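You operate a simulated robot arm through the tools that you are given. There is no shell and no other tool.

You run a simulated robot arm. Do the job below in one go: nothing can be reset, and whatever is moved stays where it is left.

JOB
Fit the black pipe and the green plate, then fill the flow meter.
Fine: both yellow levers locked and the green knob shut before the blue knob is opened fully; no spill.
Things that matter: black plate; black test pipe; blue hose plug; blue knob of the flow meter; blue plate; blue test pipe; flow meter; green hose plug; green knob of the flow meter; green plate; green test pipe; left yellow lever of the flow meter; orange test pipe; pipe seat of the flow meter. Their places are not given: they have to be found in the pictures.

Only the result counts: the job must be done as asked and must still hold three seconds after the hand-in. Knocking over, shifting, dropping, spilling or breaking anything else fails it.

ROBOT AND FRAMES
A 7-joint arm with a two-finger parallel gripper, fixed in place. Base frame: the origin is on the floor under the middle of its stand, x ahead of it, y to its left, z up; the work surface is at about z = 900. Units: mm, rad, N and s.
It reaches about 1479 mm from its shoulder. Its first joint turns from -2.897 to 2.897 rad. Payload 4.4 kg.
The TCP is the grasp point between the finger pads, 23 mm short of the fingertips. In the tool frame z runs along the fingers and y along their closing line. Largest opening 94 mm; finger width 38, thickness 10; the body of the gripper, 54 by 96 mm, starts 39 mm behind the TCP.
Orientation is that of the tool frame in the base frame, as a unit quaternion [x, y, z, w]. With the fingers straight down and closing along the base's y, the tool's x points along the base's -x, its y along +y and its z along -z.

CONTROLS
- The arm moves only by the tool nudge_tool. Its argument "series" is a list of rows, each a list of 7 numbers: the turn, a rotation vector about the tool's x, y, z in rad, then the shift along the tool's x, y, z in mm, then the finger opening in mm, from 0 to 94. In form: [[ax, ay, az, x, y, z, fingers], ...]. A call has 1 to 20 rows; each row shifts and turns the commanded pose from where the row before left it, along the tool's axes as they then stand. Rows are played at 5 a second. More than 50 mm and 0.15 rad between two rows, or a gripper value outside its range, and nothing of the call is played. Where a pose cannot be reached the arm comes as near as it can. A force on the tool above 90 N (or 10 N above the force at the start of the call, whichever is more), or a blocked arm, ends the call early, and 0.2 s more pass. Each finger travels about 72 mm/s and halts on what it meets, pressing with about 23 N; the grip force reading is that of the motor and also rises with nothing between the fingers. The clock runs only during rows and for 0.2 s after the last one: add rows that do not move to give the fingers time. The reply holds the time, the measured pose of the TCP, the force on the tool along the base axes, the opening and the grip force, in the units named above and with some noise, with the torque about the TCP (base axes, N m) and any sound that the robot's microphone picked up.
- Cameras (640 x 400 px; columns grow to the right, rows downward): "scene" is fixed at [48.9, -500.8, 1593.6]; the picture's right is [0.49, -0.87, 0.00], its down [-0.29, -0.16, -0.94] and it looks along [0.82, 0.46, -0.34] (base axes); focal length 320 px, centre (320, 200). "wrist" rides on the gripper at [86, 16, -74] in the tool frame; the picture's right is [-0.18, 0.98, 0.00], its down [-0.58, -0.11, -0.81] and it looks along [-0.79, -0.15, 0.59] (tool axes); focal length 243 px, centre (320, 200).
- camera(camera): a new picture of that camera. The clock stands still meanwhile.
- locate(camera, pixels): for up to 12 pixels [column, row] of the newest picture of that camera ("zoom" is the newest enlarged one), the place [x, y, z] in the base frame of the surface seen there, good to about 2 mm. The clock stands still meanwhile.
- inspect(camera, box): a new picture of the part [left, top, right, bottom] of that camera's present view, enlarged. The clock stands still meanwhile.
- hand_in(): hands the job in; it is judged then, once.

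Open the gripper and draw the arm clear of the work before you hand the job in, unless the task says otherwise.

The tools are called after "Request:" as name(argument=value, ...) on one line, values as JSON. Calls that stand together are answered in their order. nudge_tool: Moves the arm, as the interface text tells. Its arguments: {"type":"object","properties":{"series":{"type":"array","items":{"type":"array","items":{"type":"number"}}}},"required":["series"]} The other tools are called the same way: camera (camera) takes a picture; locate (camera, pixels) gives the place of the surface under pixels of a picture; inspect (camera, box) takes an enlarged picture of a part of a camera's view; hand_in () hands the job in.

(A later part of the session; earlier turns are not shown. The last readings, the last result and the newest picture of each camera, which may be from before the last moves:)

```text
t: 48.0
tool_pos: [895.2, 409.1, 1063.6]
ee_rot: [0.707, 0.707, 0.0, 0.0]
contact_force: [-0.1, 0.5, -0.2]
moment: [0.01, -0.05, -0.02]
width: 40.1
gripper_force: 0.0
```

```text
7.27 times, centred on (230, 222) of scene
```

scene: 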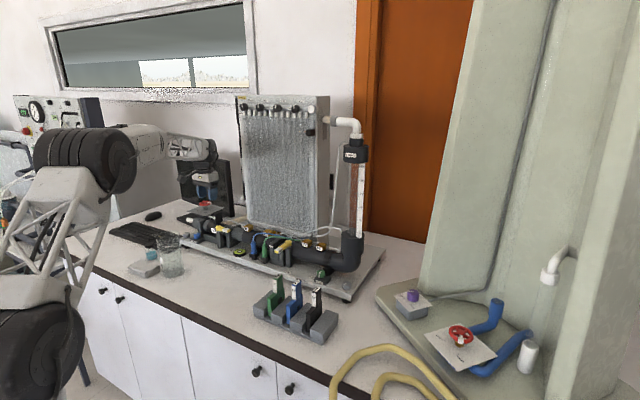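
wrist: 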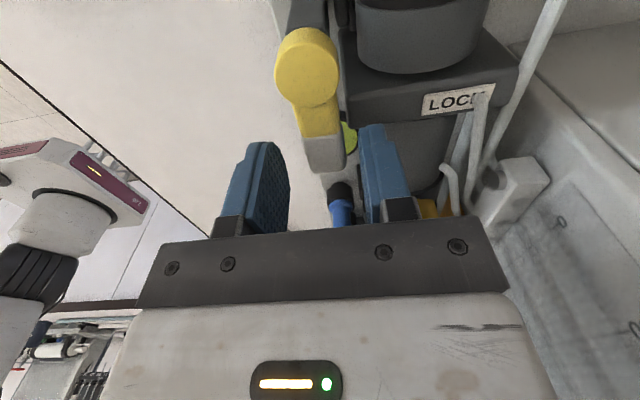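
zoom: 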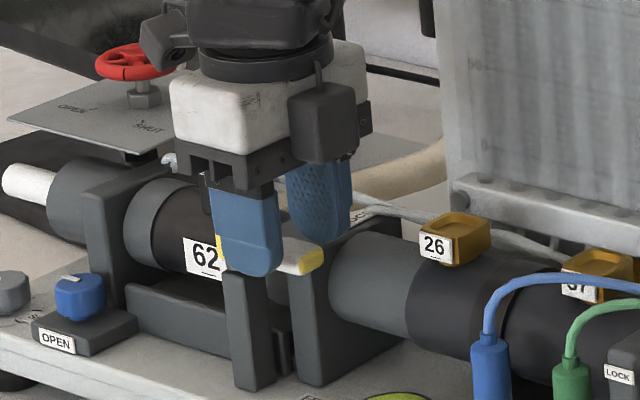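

The lever arm is between the fingers. I lower 2 mm more and close.

Request:
nudge_tool(series=[[0, 0, 0, 0, 0, 2, 40], [0, 0, 0, 0, 0, 0, 26], [0, 0, 0, 0, 0, 0, 10], [0, 0, 0, 0, 0, 0, 5], [0, 0, 0, 0, 0, 0, 5]])

Request:
inspect(camera="wrist", box=[220, 0, 460, 230])

```text
t: 49.2
tool_pos: [897.5, 407.6, 1061.9]
ee_rot: [0.707, 0.707, 0.0, 0.0]
contact_force: [38.2, 4.7, -4.6]
moment: [0.39, -0.74, -0.67]
width: 21.7
gripper_force: 18.9
```

```text
1.74 times, centred on (340, 115) of wrist
```

zoom: 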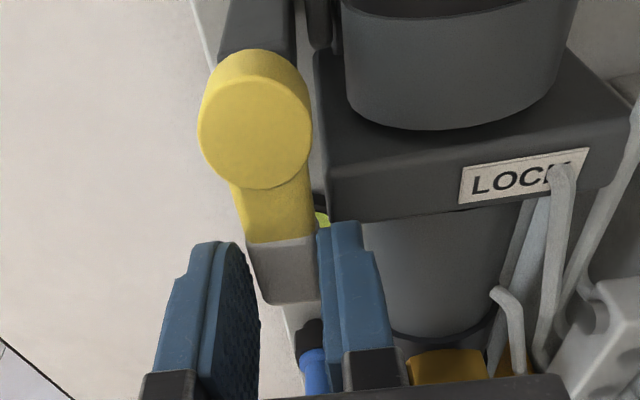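

The +x finger has met the arm first and reads 38 N sideways. I shift the hand 2 mm toward +x to centre on the arm and let the grip settle.

Request:
nudge_tool(series=[[0, 0, 0, 0, 1, 0, 5], [0, 0, 0, 0, 1, 0, 5], [0, 0, 0, 0, 0, 0, 5]])

Request:
inspect(camera="wrist", box=[220, 0, 460, 230])

```text
t: 50.0
tool_pos: [898.2, 408.2, 1061.7]
ee_rot: [0.707, 0.708, 0.0, 0.0]
contact_force: [21.0, 3.0, -2.4]
moment: [-0.1, -0.33, -0.54]
width: 19.9
gripper_force: 44.6
```

```text
1.74 times, centred on (340, 115) of wrist
```

zoom: 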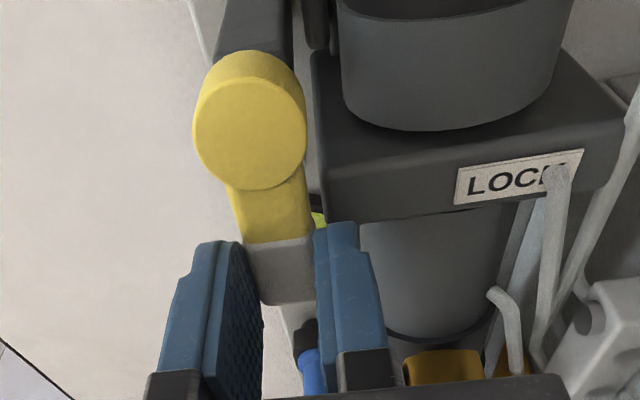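

Force dropped to 21 N and the opening to 19.9 mm. I shift another 1.5 mm toward +x.

Request:
nudge_tool(series=[[0, 0, 0, 0, 1, 0, 5], [0, 0, 0, 0, 0.5, 0, 5], [0, 0, 0, 0, 0, 0, 5]])

```text
t: 50.8
tool_pos: [898.5, 408.3, 1061.5]
ee_rot: [0.707, 0.707, -0.002, -0.001]
contact_force: [-35.0, -3.3, -2.7]
moment: [-0.26, 0.57, 1.46]
width: 19.4
gripper_force: 45.4
```

Both fingers now hold the arm (19.4 mm) and the lever resists at about 35 N. I turn it counter-clockwise about its hub (radius ≈46 mm) for three small steps and check.

Request:
nudge_tool(series=[[0, 0, -0.1, 0.2, 4.6, 0, 5], [0, 0, -0.1, 0.2, 4.6, 0, 5], [0, 0, -0.1, 0.2, 4.6, 0, 5], [0, 0, 0, 0, 0, 0, 5]])

Request:
inspect(camera="wrist", box=[220, 0, 460, 230])

```text
t: 51.8
tool_pos: [913.6, 411.1, 1062.2]
ee_rot: [0.592, 0.806, 0.0, -0.001]
contact_force: [-43.6, 12.3, -13.4]
moment: [0.1, 0.71, 1.51]
width: 21.6
gripper_force: 45.0
```

```text
1.74 times, centred on (340, 115) of wrist
```

zoom: 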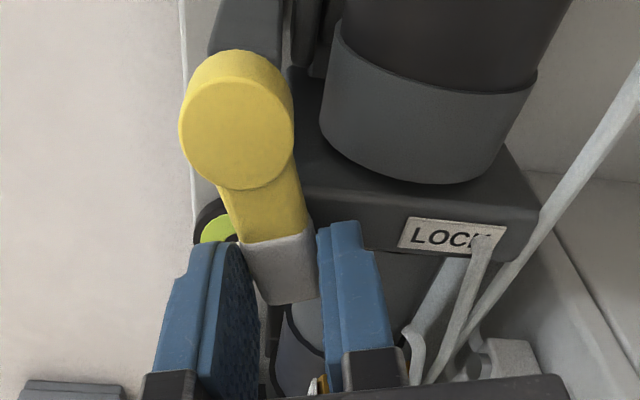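

The lever follows (turned 0.30 rad). I continue five more steps along the arc.

Request:
nudge_tool(series=[[0, 0, -0.1, 0.2, 4.6, 0, 5], [0, 0, -0.1, 0.2, 4.6, 0, 5], [0, 0, -0.1, 0.2, 4.6, 0, 5], [0, 0, -0.1, 0.2, 4.6, 0, 5], [0, 0, -0.1, 0.2, 4.6, 0, 5], [0, 0, 0, 0, 0, 0, 5]])

Request:
inspect(camera="wrist", box=[200, 0, 460, 230])

Request:
inspect(camera="scene", box=[195, 195, 265, 250])

```text
t: 53.2
tool_pos: [931.9, 419.8, 1064.9]
ee_rot: [0.375, 0.927, -0.001, 0.0]
contact_force: [-23.6, -26.3, 0.7]
moment: [-0.74, 0.2, 1.63]
width: 21.4
gripper_force: 44.7
```

```text
1.74 times, centred on (330, 115) of wrist
```

zoom: 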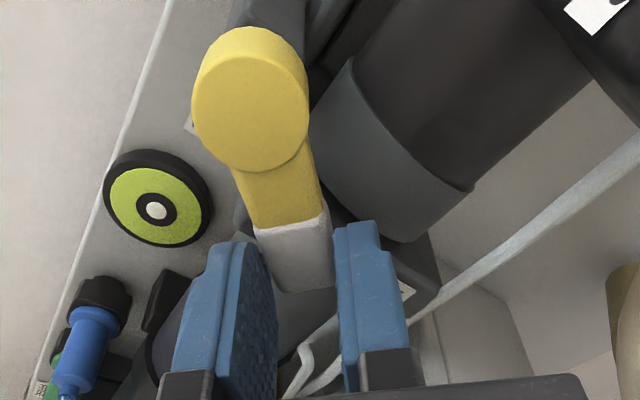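

```text
7.27 times, centred on (230, 222) of scene
```

zoom: 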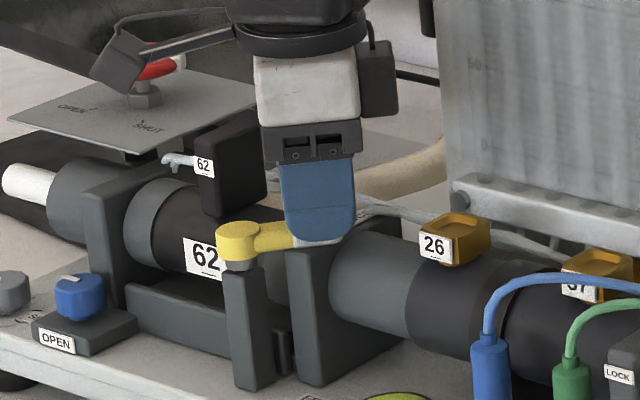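

The lever is at about 45°, still following. I continue with four more steps, lowering 1 mm as the hand has crept up.

Request:
nudge_tool(series=[[0, 0, -0.1, 0.3, 4.6, 1, 5], [0, 0, -0.1, 0.3, 4.6, 0, 5], [0, 0, -0.1, 0.3, 4.6, 0, 5], [0, 0, -0.1, 0.3, 4.6, 0, 5], [0, 0, 0, 0, 0, 0, 5]])

Request:
inspect(camera="wrist", box=[200, 0, 460, 230])

Request:
inspect(camera="scene", box=[195, 195, 265, 250])

```text
t: 54.4
tool_pos: [942.1, 437.4, 1063.3]
ee_rot: [0.184, 0.983, 0.0, 0.001]
contact_force: [-2.4, -33.5, 25.0]
moment: [-0.78, -0.14, 1.5]
width: 22.2
gripper_force: 44.7
```

```text
1.74 times, centred on (330, 115) of wrist
```

zoom: 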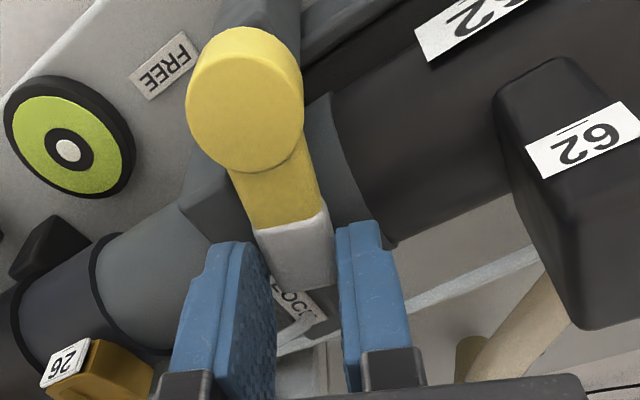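

```text
7.27 times, centred on (230, 222) of scene
```

zoom: 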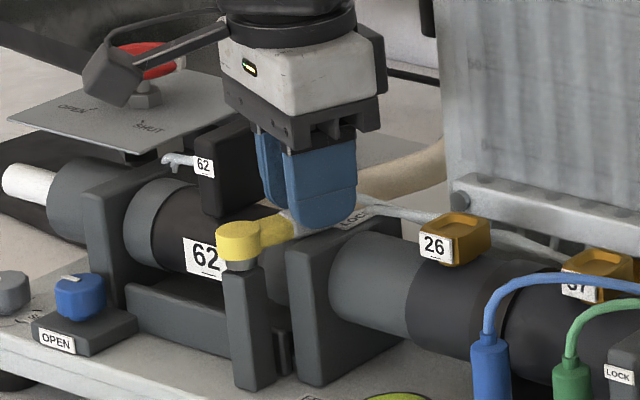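

At 1.20 rad the fingertips rub on the wall top (Fz 25 N). I raise 1.5 mm and make the rest of the turn.

Request:
nudge_tool(series=[[0, 0, 0, 0, 0, -1.5, 5], [0, 0, -0.1, 0.3, 4.6, 0, 5], [0, 0, -0.1, 0.3, 4.6, 0, 5], [0, 0, -0.1, 0.3, 4.6, 0, 5], [0, 0, -0.07, 0.2, 3.2, 0, 5], [0, 0, 0, 0, 0, 0, 5]])

Request:
inspect(camera="wrist", box=[200, 0, 460, 230])

Request:
inspect(camera="scene", box=[195, 195, 265, 250])

```text
t: 55.8
tool_pos: [945.2, 451.9, 1061.8]
ee_rot: [0.001, 1.0, -0.001, -0.001]
contact_force: [-29.7, -79.7, 16.4]
moment: [-1.75, 1.37, 1.39]
width: 20.2
gripper_force: 45.3
```

```text
1.74 times, centred on (330, 115) of wrist
```

zoom: 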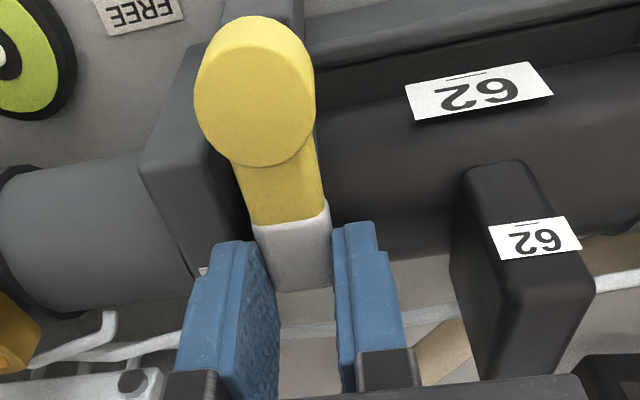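

```text
7.27 times, centred on (230, 222) of scene
```

zoom: 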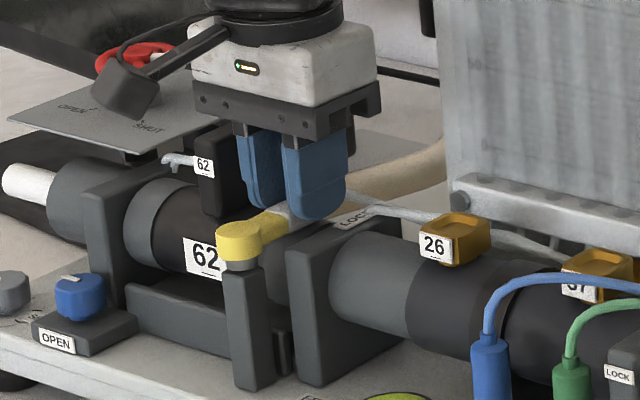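

The sideways force jumped to 80 N at 90°, so the lever is against its LOCK stop. I relax 1.5 mm, then open the fingers and look.

Request:
nudge_tool(series=[[0, 0, 0, 0.5, -1.5, 0, 5], [0, 0, 0, 0, 0, 0, 20], [0, 0, 0, 0, 0, 0, 34], [0, 0, 0, 0, 0, 0, 40], [0, 0, 0, 0, 0, 0, 40]])

Request:
camera(camera="wrist")

Request:
inspect(camera="wrist", box=[200, 0, 460, 230])

Request:
locate(camera="zoom", pixels=[[255, 100], [245, 200], [315, 190], [262, 230], [325, 222], [280, 180], [290, 260], [260, 270], [328, 265], [150, 150], [260, 40], [310, 60]])

```text
t: 57.0
tool_pos: [944.3, 453.2, 1061.8]
ee_rot: [0.0, 1.0, 0.0, 0.001]
contact_force: [0.1, 0.3, -0.1]
moment: [-0.01, -0.03, -0.01]
width: 40.0
gripper_force: 0.0
```

```text
taken
```

wrist: 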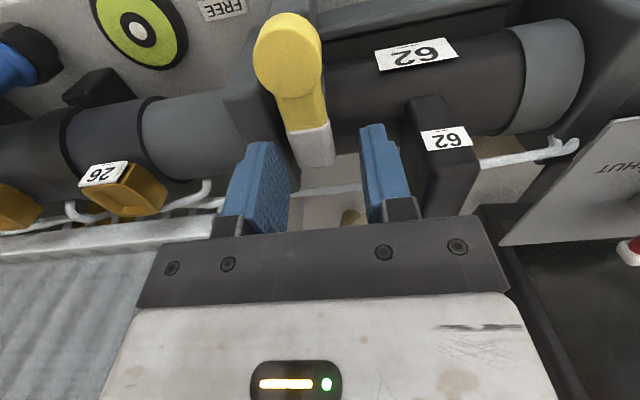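

```text
1.74 times, centred on (330, 115) of wrist
```

zoom: 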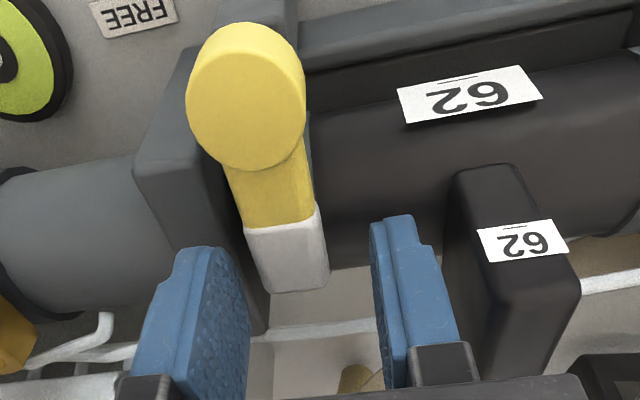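

```text
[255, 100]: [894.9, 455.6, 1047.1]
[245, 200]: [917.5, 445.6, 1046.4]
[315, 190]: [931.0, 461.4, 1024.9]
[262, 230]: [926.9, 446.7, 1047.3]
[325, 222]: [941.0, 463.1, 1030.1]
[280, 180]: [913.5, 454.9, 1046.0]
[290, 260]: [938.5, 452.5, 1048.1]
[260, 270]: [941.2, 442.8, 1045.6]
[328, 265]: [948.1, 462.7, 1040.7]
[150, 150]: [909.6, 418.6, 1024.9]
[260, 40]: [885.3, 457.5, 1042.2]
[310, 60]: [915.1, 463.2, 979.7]
```

The lever now lies along +x over the pipe end (hub (896,455) to (941,453)), at its stop. I withdraw upward and travel to above the green plate, tilting the hand 0.35 rad on the way.

Request:
nudge_tool(series=[[0, 0, 0, 0, 0, -20, 40], [0, 0, 0, 0, 0, -50, 44], [0, 0, 0, 0, 0, -50, 44], [0, 0, 0, 40, -25, 0, 44], [0, 0, 0, 25, -42, 0, 44], [0, 0, 0, 20, -45, 0, 44], [0, 0, 0, 20, -45, 0, 44], [0, 0, 0, 20, -45, 0, 44], [0, 0, 0, 20, -45, 0, 44], [0, 0, 0, 20, -45, 0, 44], [0, 0, 0, 20, -45, 0, 44], [0, 0, 0, 20, -45, 0, 44], [0, 0, 0, 9, -33, 0, 44], [0, 0, 0, 0, 0, 0, 44]])

Request:
nudge_tool(series=[[0, -0.117, 0, 0, 0, 0, 44], [0, -0.117, 0, 0, 0, 0, 44], [0, -0.116, 0, 0, 0, 0, 44], [0, 0, 0, 0, 0, 0, 44]])

Request:
camera(camera="wrist")

Request:
camera(camera="scene")

```text
t: 60.0
tool_pos: [731.3, 38.2, 1181.4]
ee_rot: [0.0, 1.0, 0.0, 0.0]
contact_force: [-0.9, -0.4, -0.8]
moment: [0.01, 0.01, -0.01]
width: 43.9
gripper_force: 0.0
```

```text
t: 61.0
tool_pos: [730.2, 36.7, 1182.8]
ee_rot: [0.001, 0.985, 0.0, 0.174]
contact_force: [0.3, 0.2, 0.5]
moment: [0.0, 0.01, 0.01]
width: 43.9
gripper_force: 0.1
```

```text
taken
```

wrist: 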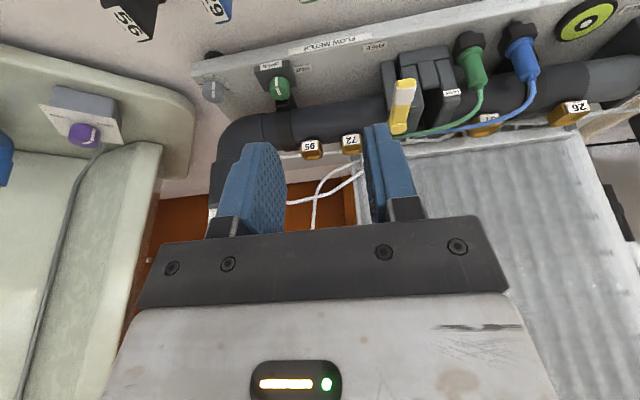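

```text
taken
```

scene: 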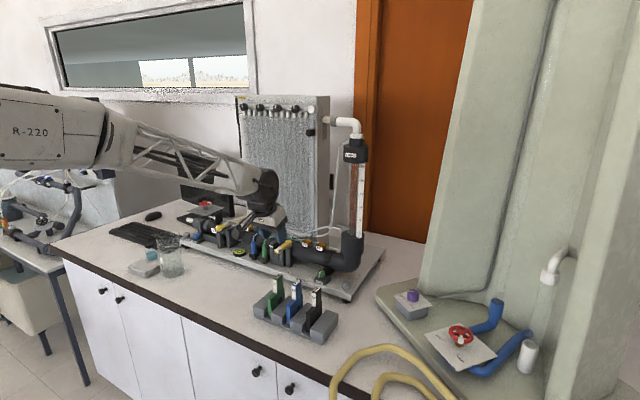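

The hand is tilted 0.35 rad, with the arm clear. I re-measure the green plate's tab in the scene view before descending.

Request:
inspect(camera="scene", box=[250, 265, 340, 335])

Request:
locate(camera="zoom", pixels=[[185, 80], [200, 85], [170, 92], [210, 75], [190, 110], [215, 110], [175, 130], [165, 190], [205, 150], [200, 200], [150, 200], [185, 230]])

```text
5.71 times, centred on (295, 300) of scene
```

zoom: 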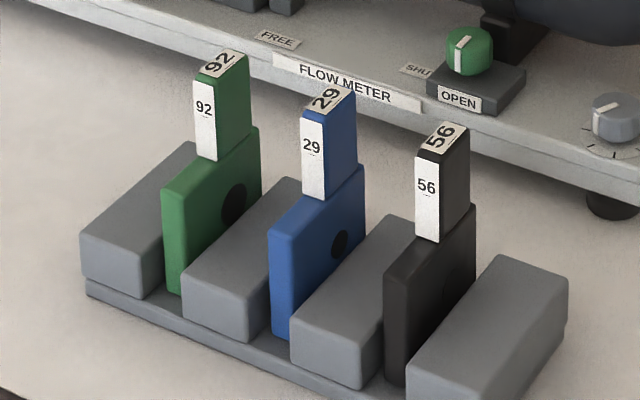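

```text
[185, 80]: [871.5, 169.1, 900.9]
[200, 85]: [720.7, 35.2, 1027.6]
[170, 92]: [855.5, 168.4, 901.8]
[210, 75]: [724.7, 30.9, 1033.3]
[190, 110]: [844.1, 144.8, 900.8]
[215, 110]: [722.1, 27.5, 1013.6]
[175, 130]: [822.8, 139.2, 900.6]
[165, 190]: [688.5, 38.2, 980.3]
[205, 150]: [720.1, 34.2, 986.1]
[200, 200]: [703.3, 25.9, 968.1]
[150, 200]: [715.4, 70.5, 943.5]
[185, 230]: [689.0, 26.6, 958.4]
```

The tab front is at x≈721 and its sides at y≈26.5–45 (centre ≈36.5). I descend vertically in two stages, stopping first 45 mm above.

Request:
nudge_tool(series=[[0, 0, 0, 13.7, 0, 37.6, 44], [0, 0, 0, 13.7, 0, 37.6, 44], [0, 0, 0, 13.7, 0, 37.6, 44], [0, 0, 0, 0, 0, 0, 44]])

Request:
inspect(camera="scene", box=[240, 235, 340, 325])

Request:
camera(camera="wrist")

```text
t: 62.0
tool_pos: [728.7, 36.5, 1063.7]
ee_rot: [0.0, 0.985, 0.0, 0.174]
contact_force: [0.1, -0.2, 0.6]
moment: [-0.01, 0.0, 0.01]
width: 44.0
gripper_force: 0.0
```

```text
4.44 times, centred on (290, 280) of scene
```

zoom: 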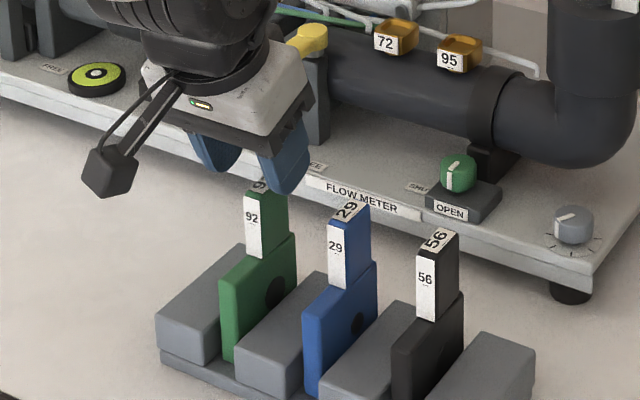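

```text
taken
```

wrist: 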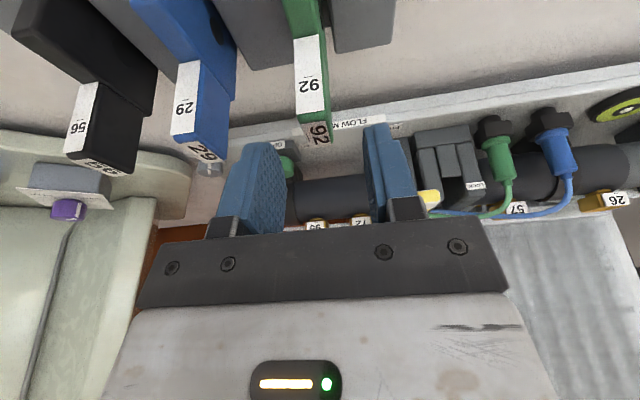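

The tab is centred between the fingers in the wrist view (312,110). I lower 45 mm and close on it.

Request:
nudge_tool(series=[[0, 0, 0, 5.2, 0, 14.3, 44], [0, 0, 0, 5.2, 0, 14.3, 44], [0, 0, 0, 5.2, 0, 14.3, 44], [0, 0, 0, 0, 0, 0, 44]])

Request:
inspect(camera="scene", box=[240, 235, 340, 325])

Request:
inspect(camera="wrist", box=[200, 40, 440, 240])

```text
t: 63.0
tool_pos: [730.6, 36.9, 1017.8]
ee_rot: [-0.001, 0.985, 0.0, 0.174]
contact_force: [0.9, 0.3, 0.2]
moment: [-0.03, -0.01, -0.04]
width: 43.9
gripper_force: 0.1
```

```text
4.44 times, centred on (290, 280) of scene
```

zoom: 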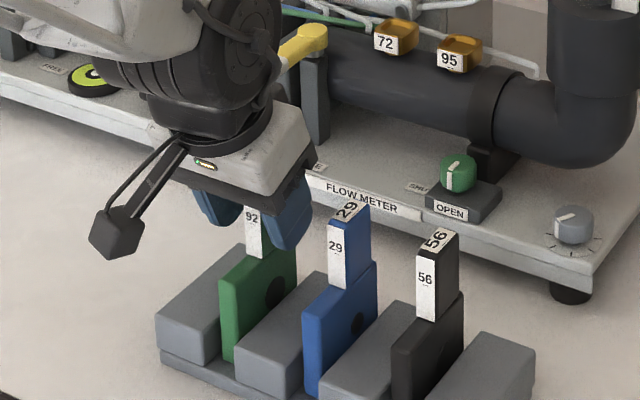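

```text
2.00 times, centred on (320, 140) of wrist
```

zoom: 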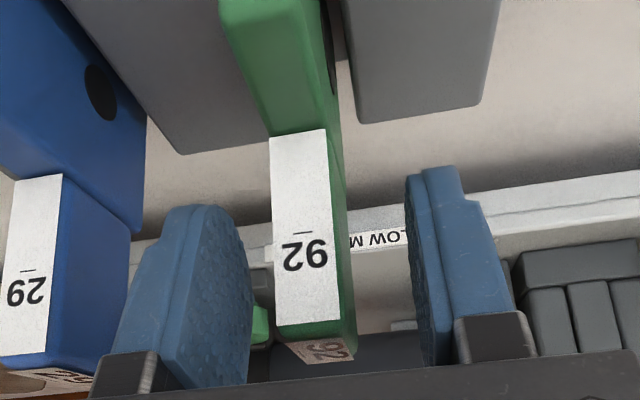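

The tab is closer to the -y finger (gaps 25 and 58 px), so I shift 3.5 mm to -y and then close.

Request:
nudge_tool(series=[[0, 0, 0, 0, -3.5, 0, 44], [0, 0, 0, 0, 0, 0, 30], [0, 0, 0, 0, 0, 0, 10], [0, 0, 0, 0, 0, 0, 0], [0, 0, 0, 0, 0, 0, 0]])

Request:
inspect(camera="wrist", box=[200, 40, 440, 240])

```text
t: 64.2
tool_pos: [731.8, 34.5, 1018.1]
ee_rot: [0.0, 0.985, -0.001, 0.175]
contact_force: [0.3, -0.4, 1.3]
moment: [-0.01, -0.05, 0.0]
width: 15.6
gripper_force: 23.2
```

```text
2.00 times, centred on (320, 140) of wrist
```

zoom: 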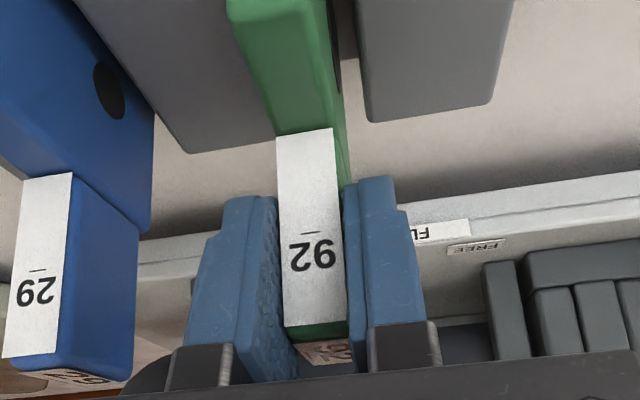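

The plate is gripped at 15.6 mm, TCP y≈34.5. I lift it straight up 30 mm and check.

Request:
nudge_tool(series=[[0, 0, 0, -3.43, 0, -9.39, 0], [0, 0, 0, -3.43, 0, -9.39, 0], [0, 0, 0, -3.43, 0, -9.39, 0], [0, 0, 0, 0, 0, 0, 0]])

Request:
inspect(camera="scene", box=[240, 235, 340, 325])

```text
t: 65.2
tool_pos: [731.1, 34.9, 1047.6]
ee_rot: [0.001, 0.985, -0.001, 0.174]
contact_force: [0.0, -0.7, -0.5]
moment: [0.0, -0.02, 0.01]
width: 15.6
gripper_force: 22.9
```

```text
4.44 times, centred on (290, 280) of scene
```

zoom: 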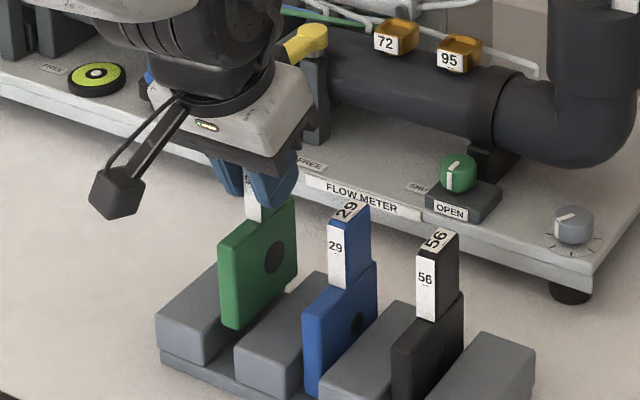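

The plate rises cleanly. I lift it 135 mm more and measure its body relative to the TCP.

Request:
nudge_tool(series=[[0, 0, 0, -13.7, 0, -37.6, 0], [0, 0, 0, -13.7, 0, -37.6, 0], [0, 0, 0, -13.7, 0, -37.6, 0], [0, 0, 0, -5.2, 0, -14.1, 0], [0, 0, 0, 0, 0, 0, 0]])

Request:
inspect(camera="scene", box=[250, 215, 310, 275])

Request:
camera(camera="wrist")

```text
t: 66.4
tool_pos: [729.6, 33.8, 1183.4]
ee_rot: [0.001, 0.985, -0.001, 0.173]
contact_force: [-0.2, 1.2, -0.4]
moment: [0.01, -0.01, -0.01]
width: 15.6
gripper_force: 23.1
```

```text
6.67 times, centred on (280, 245) of scene
```

zoom: 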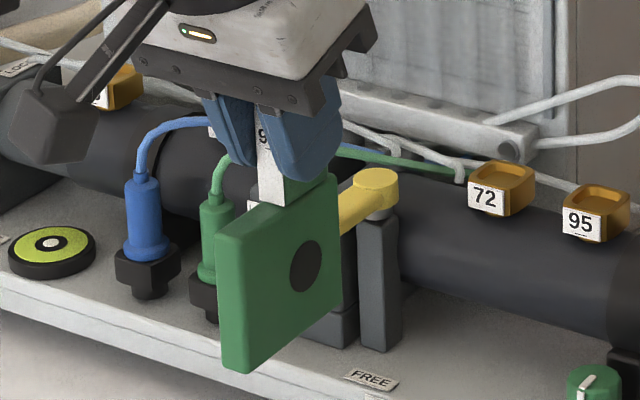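

```text
taken
```

wrist: 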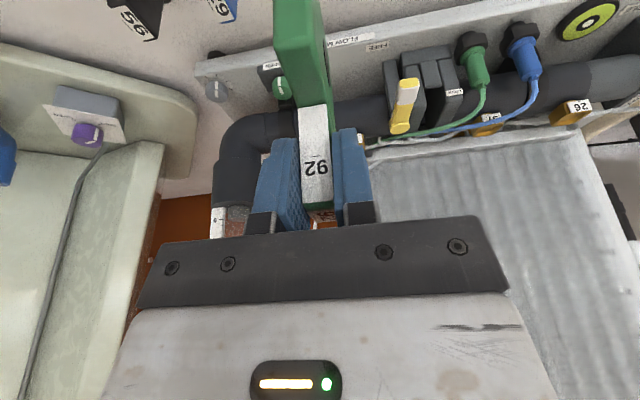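

I locate the plate's edges: front bottom corner (zoom 235,365), back bottom (340,300), top corners and the hole.

Request:
locate(camera="zoom", pixels=[[230, 300], [255, 300], [245, 360], [260, 355], [335, 305], [335, 200], [255, 245], [305, 265], [225, 245], [270, 220], [320, 190], [335, 250]])

Request:
locate(camera="zoom", pixels=[[338, 280], [338, 230], [258, 280], [250, 330], [240, 320], [222, 300], [222, 350], [230, 360], [300, 325], [280, 340], [265, 190], [255, 160]])

```text
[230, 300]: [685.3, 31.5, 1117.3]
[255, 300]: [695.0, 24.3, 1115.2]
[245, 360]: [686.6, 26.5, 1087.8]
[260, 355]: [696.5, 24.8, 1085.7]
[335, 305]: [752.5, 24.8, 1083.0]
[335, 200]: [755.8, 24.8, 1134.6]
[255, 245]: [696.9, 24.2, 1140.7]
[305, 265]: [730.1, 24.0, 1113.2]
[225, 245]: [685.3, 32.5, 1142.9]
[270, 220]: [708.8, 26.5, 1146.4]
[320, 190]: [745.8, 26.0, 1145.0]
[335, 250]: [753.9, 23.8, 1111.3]
```

```text
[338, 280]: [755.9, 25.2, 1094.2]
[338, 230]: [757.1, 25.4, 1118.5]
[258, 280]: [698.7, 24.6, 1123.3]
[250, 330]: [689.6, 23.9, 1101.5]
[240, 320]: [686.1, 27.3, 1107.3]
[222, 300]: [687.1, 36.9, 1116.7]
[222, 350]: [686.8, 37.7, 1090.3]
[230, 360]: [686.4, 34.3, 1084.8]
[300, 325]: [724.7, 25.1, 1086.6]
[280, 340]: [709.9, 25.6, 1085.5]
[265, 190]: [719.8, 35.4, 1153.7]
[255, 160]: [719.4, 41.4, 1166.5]
```

The plate body spans about TCP-44 to TCP+29 in x, with its bottom at TCP−102 in z. I carry it over to just above the slot, TCP about (950,161,1195).

Request:
nudge_tool(series=[[0, 0, 0, -4.1, 0, -11.3, 0], [0, 0, 0, -34.4, 21, 12.6, 0], [0, 0, 0, -34.4, 21, 12.6, 0], [0, 0, 0, -34.4, 21, 12.6, 0], [0, 0, 0, -34.4, 21, 12.6, 0], [0, 0, 0, -34.4, 21, 12.6, 0], [0, 0, 0, -34.4, 22, 12.6, 0], [0, 0, 0, 0, 0, 0, 0]])

Request:
camera(camera="scene")

Request:
inspect(camera="scene", box=[250, 195, 330, 265])

Request:
camera(camera="wrist")

```text
t: 68.2
tool_pos: [952.6, 162.0, 1193.5]
ee_rot: [0.001, 0.985, 0.0, 0.174]
contact_force: [-0.6, -0.2, -1.5]
moment: [-0.03, 0.02, 0.01]
width: 15.5
gripper_force: 22.8
```

```text
taken
```

scene: 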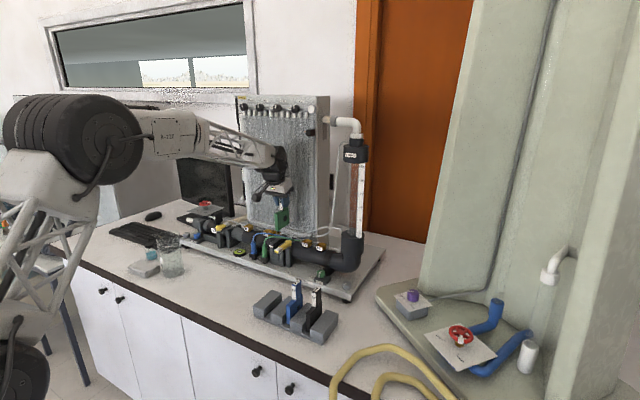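

```text
5.71 times, centred on (290, 230) of scene
```

zoom: 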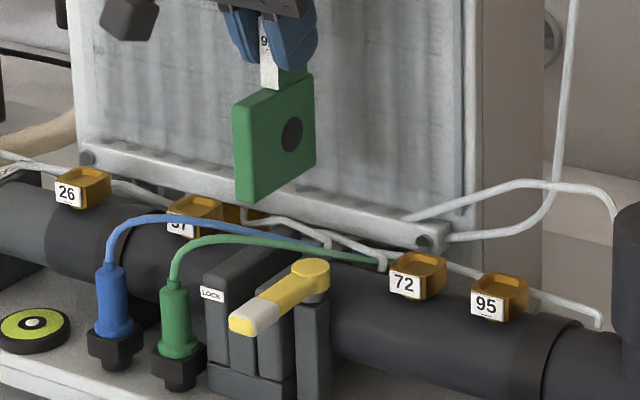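

```text
taken
```

wrist: 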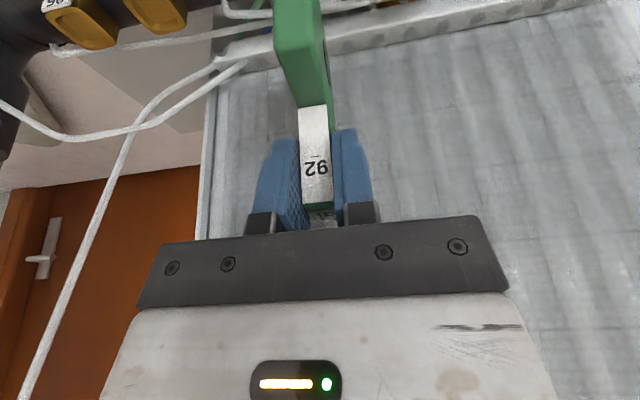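

The plate hangs above the slot. I zoom on the slot and measure the same kinds of edges on plate and slot with the same camera, so biases cancel.

Request:
inspect(camera="scene", box=[270, 228, 310, 258])

Request:
locate(camera="zoom", pixels=[[210, 210], [260, 210], [310, 200], [210, 160], [230, 140], [310, 130], [275, 170], [330, 100], [350, 80], [260, 180], [255, 130], [300, 100]])

Request:
inspect(camera="scene", box=[280, 200, 310, 236])

```text
13.33 times, centred on (290, 243) of scene
```

zoom: 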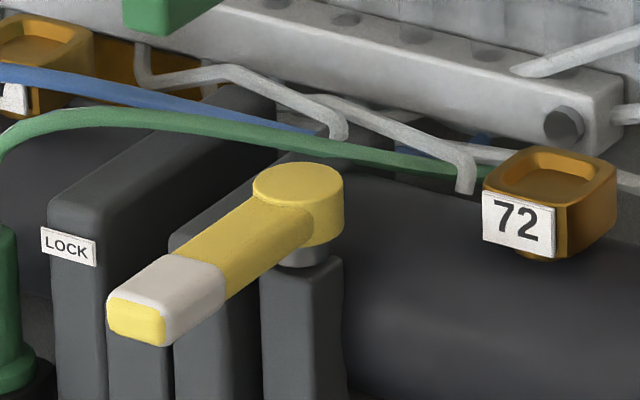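

```text
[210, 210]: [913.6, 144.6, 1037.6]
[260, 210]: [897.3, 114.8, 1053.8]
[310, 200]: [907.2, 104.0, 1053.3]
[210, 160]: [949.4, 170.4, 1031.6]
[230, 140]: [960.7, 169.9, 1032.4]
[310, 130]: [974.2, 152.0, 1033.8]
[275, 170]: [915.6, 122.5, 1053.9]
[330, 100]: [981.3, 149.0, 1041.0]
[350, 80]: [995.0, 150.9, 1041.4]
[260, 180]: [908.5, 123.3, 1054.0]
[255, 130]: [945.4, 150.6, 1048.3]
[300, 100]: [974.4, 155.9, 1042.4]
```

```text
11.11 times, centred on (295, 218) of scene
```

zoom: 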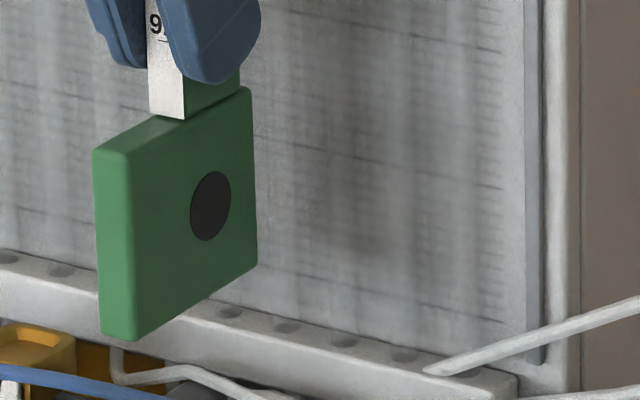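

Comparing rays, the slot's front stop may end nearer x≈902, so I want a better top view. I back off with the plate, moving right so the plate does not hide the slot, and tilt the wrist camera down.

Request:
nudge_tool(series=[[0, 0, 0, 17.5, -15, -30.9, 0], [0, 0, 0, 17.5, -15, -30.9, 0], [0, 0, 0, 17.5, -15, -30.9, 0], [0, 0, 0, 17.5, -15, -30.9, 0], [0, 0.14, 0, 0, 0, 0, 0], [0, 0.14, 0, 0, 0, 0, 0], [0, 0.14, 0, 0, 0, 0, 0], [0, 0.14, 0, 0, 0, 0, 0], [0, 0.14, 0, 0, 0, 0, 0], [0, 0.14, 0, 0, 0, 0, 0], [0, 0.11, 0, 0, 0, 0, 0], [0, 0, 0, 0, 0, 0, 0]])

Request:
camera(camera="wrist")

```text
t: 70.8
tool_pos: [841.7, 101.0, 1284.9]
ee_rot: [0.0, 0.955, 0.0, -0.297]
contact_force: [0.0, -0.8, -1.4]
moment: [0.0, -0.05, -0.01]
width: 15.7
gripper_force: 23.2
```

```text
taken
```

wrist: 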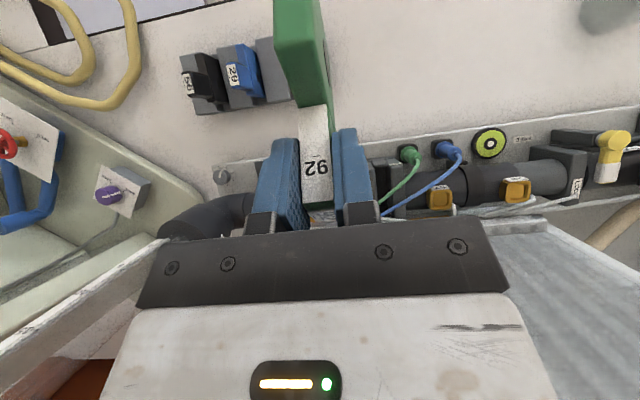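

The slot appears at wrist (388,185), right beside the finger. I enlarge it and measure the front stop, the floor and the rear stop.

Request:
inspect(camera="wrist", box=[365, 150, 425, 220])

Request:
locate(camera="zoom", pixels=[[200, 60], [200, 80], [200, 95], [200, 110], [200, 130], [200, 200], [200, 260], [200, 300], [200, 330], [200, 350], [180, 200], [230, 200]])

```text
5.71 times, centred on (395, 185) of wrist
```

zoom: 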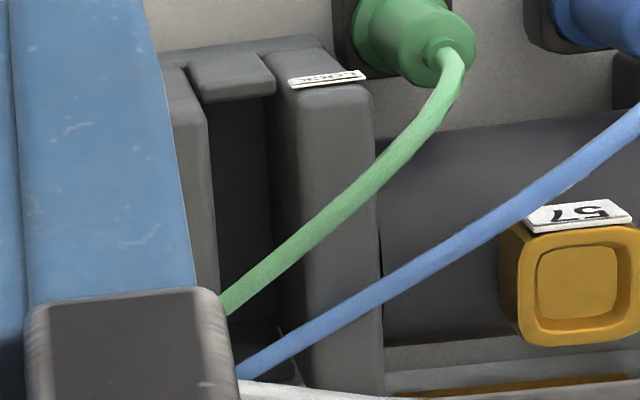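

```text
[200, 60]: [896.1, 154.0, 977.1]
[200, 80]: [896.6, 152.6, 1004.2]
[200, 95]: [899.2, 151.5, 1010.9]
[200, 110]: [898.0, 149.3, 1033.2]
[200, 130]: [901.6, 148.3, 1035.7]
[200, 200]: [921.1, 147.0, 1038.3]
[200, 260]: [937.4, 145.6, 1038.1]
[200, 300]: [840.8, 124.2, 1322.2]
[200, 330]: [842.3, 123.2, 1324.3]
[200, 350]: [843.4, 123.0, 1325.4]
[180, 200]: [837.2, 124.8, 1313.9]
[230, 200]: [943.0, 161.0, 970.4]
```

I measure the filler's rear edge and the slot's far end in this zoom.

Request:
locate(camera="zoom", pixels=[[240, 60], [240, 75], [240, 85], [240, 92], [240, 98], [240, 105], [240, 115], [255, 270], [265, 340], [275, 335], [285, 345], [290, 370]])

Request:
locate(camera="zoom", pixels=[[250, 320], [255, 330], [262, 325], [282, 335], [300, 385], [310, 385], [260, 300], [270, 150], [275, 200], [285, 250], [295, 290], [212, 150]])

Request:
inspect(camera="wrist", box=[382, 195, 402, 222])

```text
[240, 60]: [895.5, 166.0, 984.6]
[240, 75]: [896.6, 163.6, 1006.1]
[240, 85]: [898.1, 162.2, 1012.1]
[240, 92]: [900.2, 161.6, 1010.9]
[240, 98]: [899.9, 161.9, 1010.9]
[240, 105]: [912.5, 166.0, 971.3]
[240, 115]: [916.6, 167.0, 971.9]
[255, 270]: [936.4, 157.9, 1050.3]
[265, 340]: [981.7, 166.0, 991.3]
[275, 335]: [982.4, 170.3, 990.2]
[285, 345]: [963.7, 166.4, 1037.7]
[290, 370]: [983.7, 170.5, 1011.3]
```

```text
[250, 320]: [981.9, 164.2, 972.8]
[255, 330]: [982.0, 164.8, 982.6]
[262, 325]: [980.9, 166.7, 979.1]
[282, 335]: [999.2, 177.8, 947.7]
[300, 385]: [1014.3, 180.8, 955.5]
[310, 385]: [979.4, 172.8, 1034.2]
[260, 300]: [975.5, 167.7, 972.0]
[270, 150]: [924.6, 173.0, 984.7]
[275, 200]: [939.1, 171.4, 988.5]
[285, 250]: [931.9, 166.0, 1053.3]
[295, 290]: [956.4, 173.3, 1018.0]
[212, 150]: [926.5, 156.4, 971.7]
```

```text
14.81 times, centred on (392, 208) of wrist
```

zoom: 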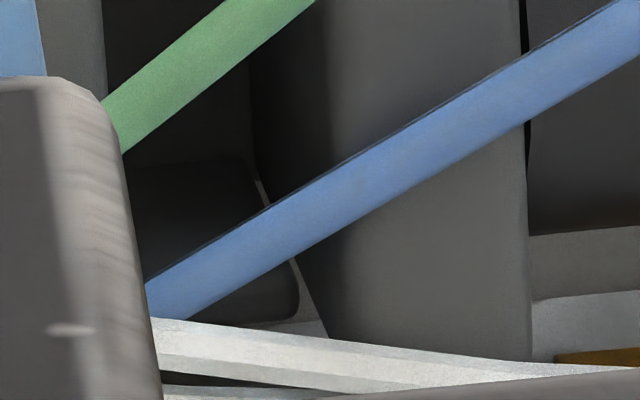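

The slot runs from about x 902 to 982 (rear stop face at 982), y≈148–171, so the target TCP is about (948,160). I tilt back and go there at z≈1195.

Request:
nudge_tool(series=[[0, -0.14, 0, 0, 0, 0, 0], [0, -0.14, 0, 0, 0, 0, 0], [0, -0.14, 0, 0, 0, 0, 0], [0, -0.14, 0, 0, 0, 0, 0], [0, -0.14, 0, 0, 0, 0, 0], [0, -0.14, 0, 0, 0, 0, 0], [0, -0.11, 0, 0, 0, 0, 0], [0, 0, 0, -17.2, 14.75, 30.25, 0], [0, 0, 0, -17.2, 14.75, 30.25, 0], [0, 0, 0, -17.2, 14.75, 30.25, 0], [0, 0, 0, -17.2, 14.75, 30.25, 0], [0, 0, 0, 0, 0, 0, 0]])

Request:
nudge_tool(series=[[0, 0, 0, 0, 0, 0, 0]])

Request:
nudge_tool(series=[[0, 0, 0, 0, 0, 0, 0]])

Request:
inspect(camera="scene", box=[260, 200, 320, 260])

Request:
locate(camera="zoom", pixels=[[150, 140], [155, 170], [190, 130], [190, 170], [245, 110], [240, 150], [260, 110], [265, 150], [165, 190], [200, 100], [235, 120], [200, 200]])

```text
t: 73.4
tool_pos: [949.9, 160.5, 1197.8]
ee_rot: [-0.001, 0.985, 0.0, 0.174]
contact_force: [0.2, -0.4, -1.5]
moment: [0.04, 0.01, -0.02]
width: 15.8
gripper_force: 23.0
```

```text
t: 73.8
tool_pos: [947.7, 160.8, 1197.4]
ee_rot: [-0.001, 0.985, 0.001, 0.174]
contact_force: [-0.1, 0.0, -0.4]
moment: [0.02, 0.0, 0.02]
width: 16.0
gripper_force: 23.1
```

```text
t: 74.2
tool_pos: [948.2, 161.0, 1198.3]
ee_rot: [-0.001, 0.985, 0.001, 0.174]
contact_force: [0.2, 0.3, -2.0]
moment: [0.02, 0.0, 0.0]
width: 15.8
gripper_force: 23.1
```

```text
6.67 times, centred on (290, 230) of scene
```

zoom: 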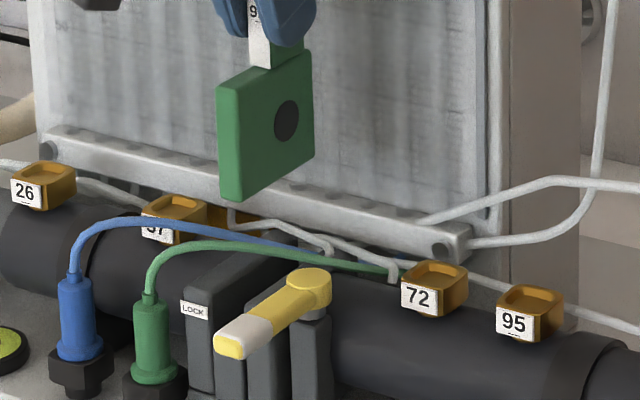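

```text
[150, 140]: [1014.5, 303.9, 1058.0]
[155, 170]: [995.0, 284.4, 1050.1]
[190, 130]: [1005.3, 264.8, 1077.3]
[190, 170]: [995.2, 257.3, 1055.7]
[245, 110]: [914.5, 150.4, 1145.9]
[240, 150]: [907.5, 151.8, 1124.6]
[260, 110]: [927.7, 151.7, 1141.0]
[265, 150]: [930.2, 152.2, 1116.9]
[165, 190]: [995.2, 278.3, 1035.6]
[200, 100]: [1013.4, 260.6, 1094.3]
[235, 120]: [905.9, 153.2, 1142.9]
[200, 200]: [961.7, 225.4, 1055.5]
```

The plate front is at x≈905 and everything lines up within 1–2 mm. I shift 1 mm to -y and lower 36 mm to just above the hoses.

Request:
nudge_tool(series=[[0, 0, 0, 4.1, -1, 11.3, 0], [0, 0, 0, 4.1, 0, 11.3, 0], [0, 0, 0, 4.1, 0, 11.3, 0], [0, 0, 0, 0, 0, 0, 0]])

Request:
inspect(camera="scene", box=[260, 205, 320, 260])

Request:
camera(camera="wrist")

```text
t: 75.2
tool_pos: [948.2, 159.4, 1158.5]
ee_rot: [0.0, 0.985, 0.0, 0.174]
contact_force: [-0.1, 0.0, -1.5]
moment: [-0.01, 0.02, 0.03]
width: 15.9
gripper_force: 23.1
```

```text
7.27 times, centred on (290, 232) of scene
```

zoom: 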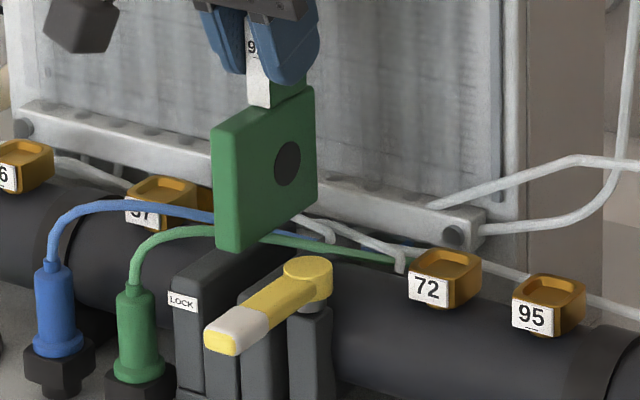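

```text
taken
```

wrist: 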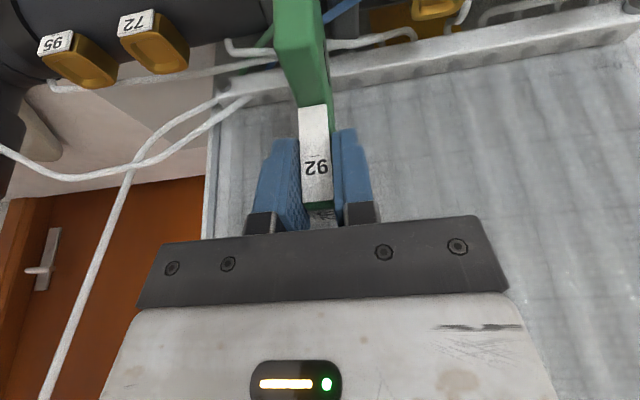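

The plate's bottom edge is just above the hoses. I lower 9 mm slowly and check whether the hoses react.

Request:
nudge_tool(series=[[0, 0, 0, 1.03, 0, 2.82, 0], [0, 0, 0, 1.03, 0, 2.82, 0], [0, 0, 0, 1.03, 0, 2.82, 0], [0, 0, 0, 0, 0, 0, 0]])

Request:
inspect(camera="scene", box=[260, 205, 320, 260])

```text
t: 76.2
tool_pos: [948.7, 158.3, 1150.4]
ee_rot: [0.0, 0.985, 0.0, 0.174]
contact_force: [0.4, 0.5, -0.5]
moment: [-0.01, 0.02, 0.03]
width: 15.8
gripper_force: 23.1
```

```text
7.27 times, centred on (290, 232) of scene
```

zoom: 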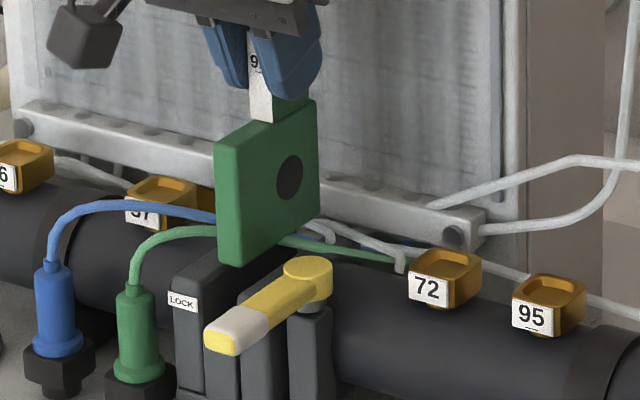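

No reaction from the hoses. I continue down 20 mm in 3 mm steps to enter the slot, correcting y by +0.5.

Request:
nudge_tool(series=[[0, 0, 0, 1.03, 0.5, 2.82, 0], [0, 0, 0, 1.03, 0, 2.82, 0], [0, 0, 0, 1.03, 0, 2.82, 0], [0, 0, 0, 1.03, 0, 2.82, 0], [0, 0, 0, 1.03, 0, 2.82, 0], [0, 0, 0, 0, 0, 0, 0]])

Request:
inspect(camera="scene", box=[260, 205, 320, 260])

```text
t: 77.6
tool_pos: [947.6, 158.7, 1136.4]
ee_rot: [0.001, 0.985, 0.0, 0.175]
contact_force: [-0.5, -0.2, -0.4]
moment: [0.0, -0.03, 0.0]
width: 15.6
gripper_force: 22.5
```

```text
7.27 times, centred on (290, 232) of scene
```

zoom: 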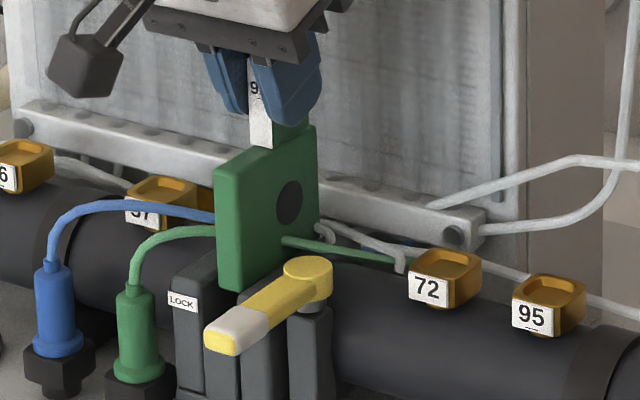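

The hoses do not interact and the plate's lower edge is entering between the walls. I continue down 24 mm in 3 mm steps.

Request:
nudge_tool(series=[[0, 0, 0, 1.03, 0, 2.82, 0], [0, 0, 0, 1.03, 0, 2.82, 0], [0, 0, 0, 1.03, 0, 2.82, 0], [0, 0, 0, 1.03, 0, 2.82, 0], [0, 0, 0, 1.03, 0, 2.82, 0], [0, 0, 0, 1.03, 0, 2.82, 0], [0, 0, 0, 0, 0, 0, 0]])

Request:
inspect(camera="scene", box=[260, 205, 320, 260])

```text
t: 79.2
tool_pos: [949.4, 158.1, 1116.8]
ee_rot: [0.0, 0.985, -0.001, 0.174]
contact_force: [-0.2, 0.6, -1.0]
moment: [-0.04, 0.02, -0.01]
width: 15.6
gripper_force: 23.3
```

```text
7.27 times, centred on (290, 232) of scene
```

zoom: 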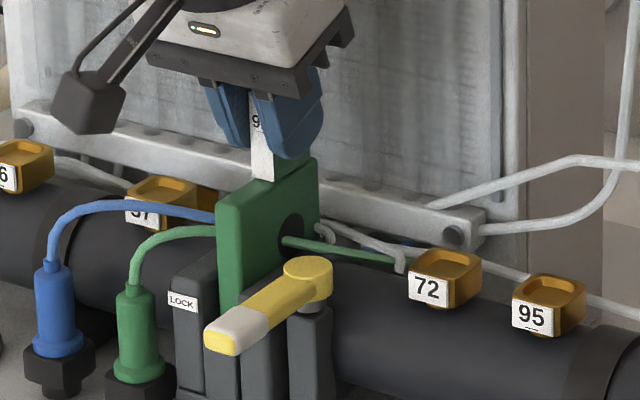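

The plate is in between the walls with no contact. I go on in 2 mm steps past the front and rear stops (tops at z≈1011).

Request:
nudge_tool(series=[[0, 0, 0, 0.69, 0, 1.88, 0], [0, 0, 0, 0.69, 0, 1.88, 0], [0, 0, 0, 0.69, 0, 1.88, 0], [0, 0, 0, 0.69, 0, 1.88, 0], [0, 0, 0, 0.69, 0, 1.88, 0], [0, 0, 0, 0, 0, 0, 0]])

Request:
nudge_tool(series=[[0, 0, 0, 0.69, 0, 1.88, 0], [0, 0, 0, 0.69, 0, 1.88, 0], [0, 0, 0, 0.69, 0, 1.88, 0], [0, 0, 0, 0.69, 0, 1.88, 0], [0, 0, 0, 0.69, 0, 1.88, 0], [0, 0, 0, 0, 0, 0, 0]])

Request:
inspect(camera="scene", box=[260, 205, 320, 260])

```text
t: 80.6
tool_pos: [948.0, 158.8, 1108.0]
ee_rot: [-0.001, 0.985, 0.0, 0.173]
contact_force: [0.5, -0.3, -1.1]
moment: [0.02, 0.05, 0.01]
width: 15.7
gripper_force: 22.7
```

```text
t: 82.0
tool_pos: [948.3, 159.5, 1098.1]
ee_rot: [0.0, 0.985, 0.0, 0.174]
contact_force: [-0.5, -0.3, -0.9]
moment: [0.0, -0.03, 0.0]
width: 15.6
gripper_force: 22.6
```

```text
7.27 times, centred on (290, 232) of scene
```

zoom: 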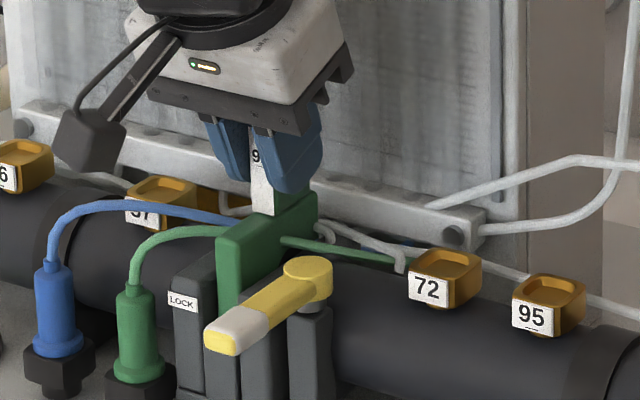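

The bottom is already 15 mm below the stops' tops, no contact. I continue 20 mm more in 2 mm steps.

Request:
nudge_tool(series=[[0, 0, 0, 0.69, 0, 1.88, 0], [0, 0, 0, 0.69, 0, 1.88, 0], [0, 0, 0, 0.69, 0, 1.88, 0], [0, 0, 0, 0.69, 0, 1.88, 0], [0, 0, 0, 0.69, 0, 1.88, 0], [0, 0, 0, 0, 0, 0, 0]])

Request:
nudge_tool(series=[[0, 0, 0, 0.69, 0, 1.88, 0], [0, 0, 0, 0.69, 0, 1.88, 0], [0, 0, 0, 0.69, 0, 1.88, 0], [0, 0, 0, 0.69, 0, 1.88, 0], [0, 0, 0, 0, 0, 0, 0]])

Request:
inspect(camera="scene", box=[260, 205, 320, 260])

```text
t: 83.4
tool_pos: [948.8, 160.3, 1088.8]
ee_rot: [0.0, 0.985, 0.001, 0.174]
contact_force: [0.9, 0.6, -1.7]
moment: [0.0, 0.0, -0.05]
width: 15.4
gripper_force: 22.9
```

```text
t: 84.6
tool_pos: [948.6, 160.2, 1080.4]
ee_rot: [0.0, 0.985, 0.0, 0.174]
contact_force: [0.4, 0.2, -1.1]
moment: [0.02, -0.02, 0.01]
width: 15.7
gripper_force: 23.0
```

```text
7.27 times, centred on (290, 232) of scene
```

zoom: 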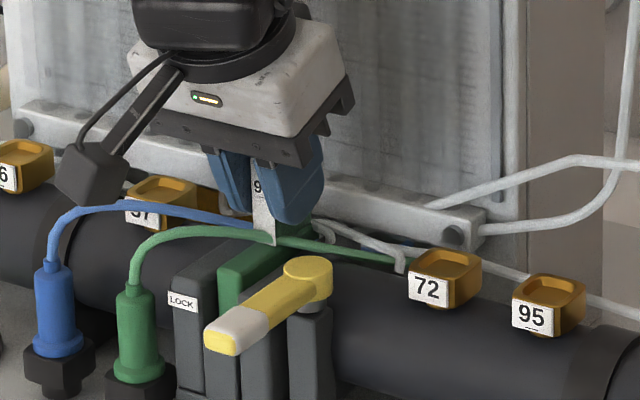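

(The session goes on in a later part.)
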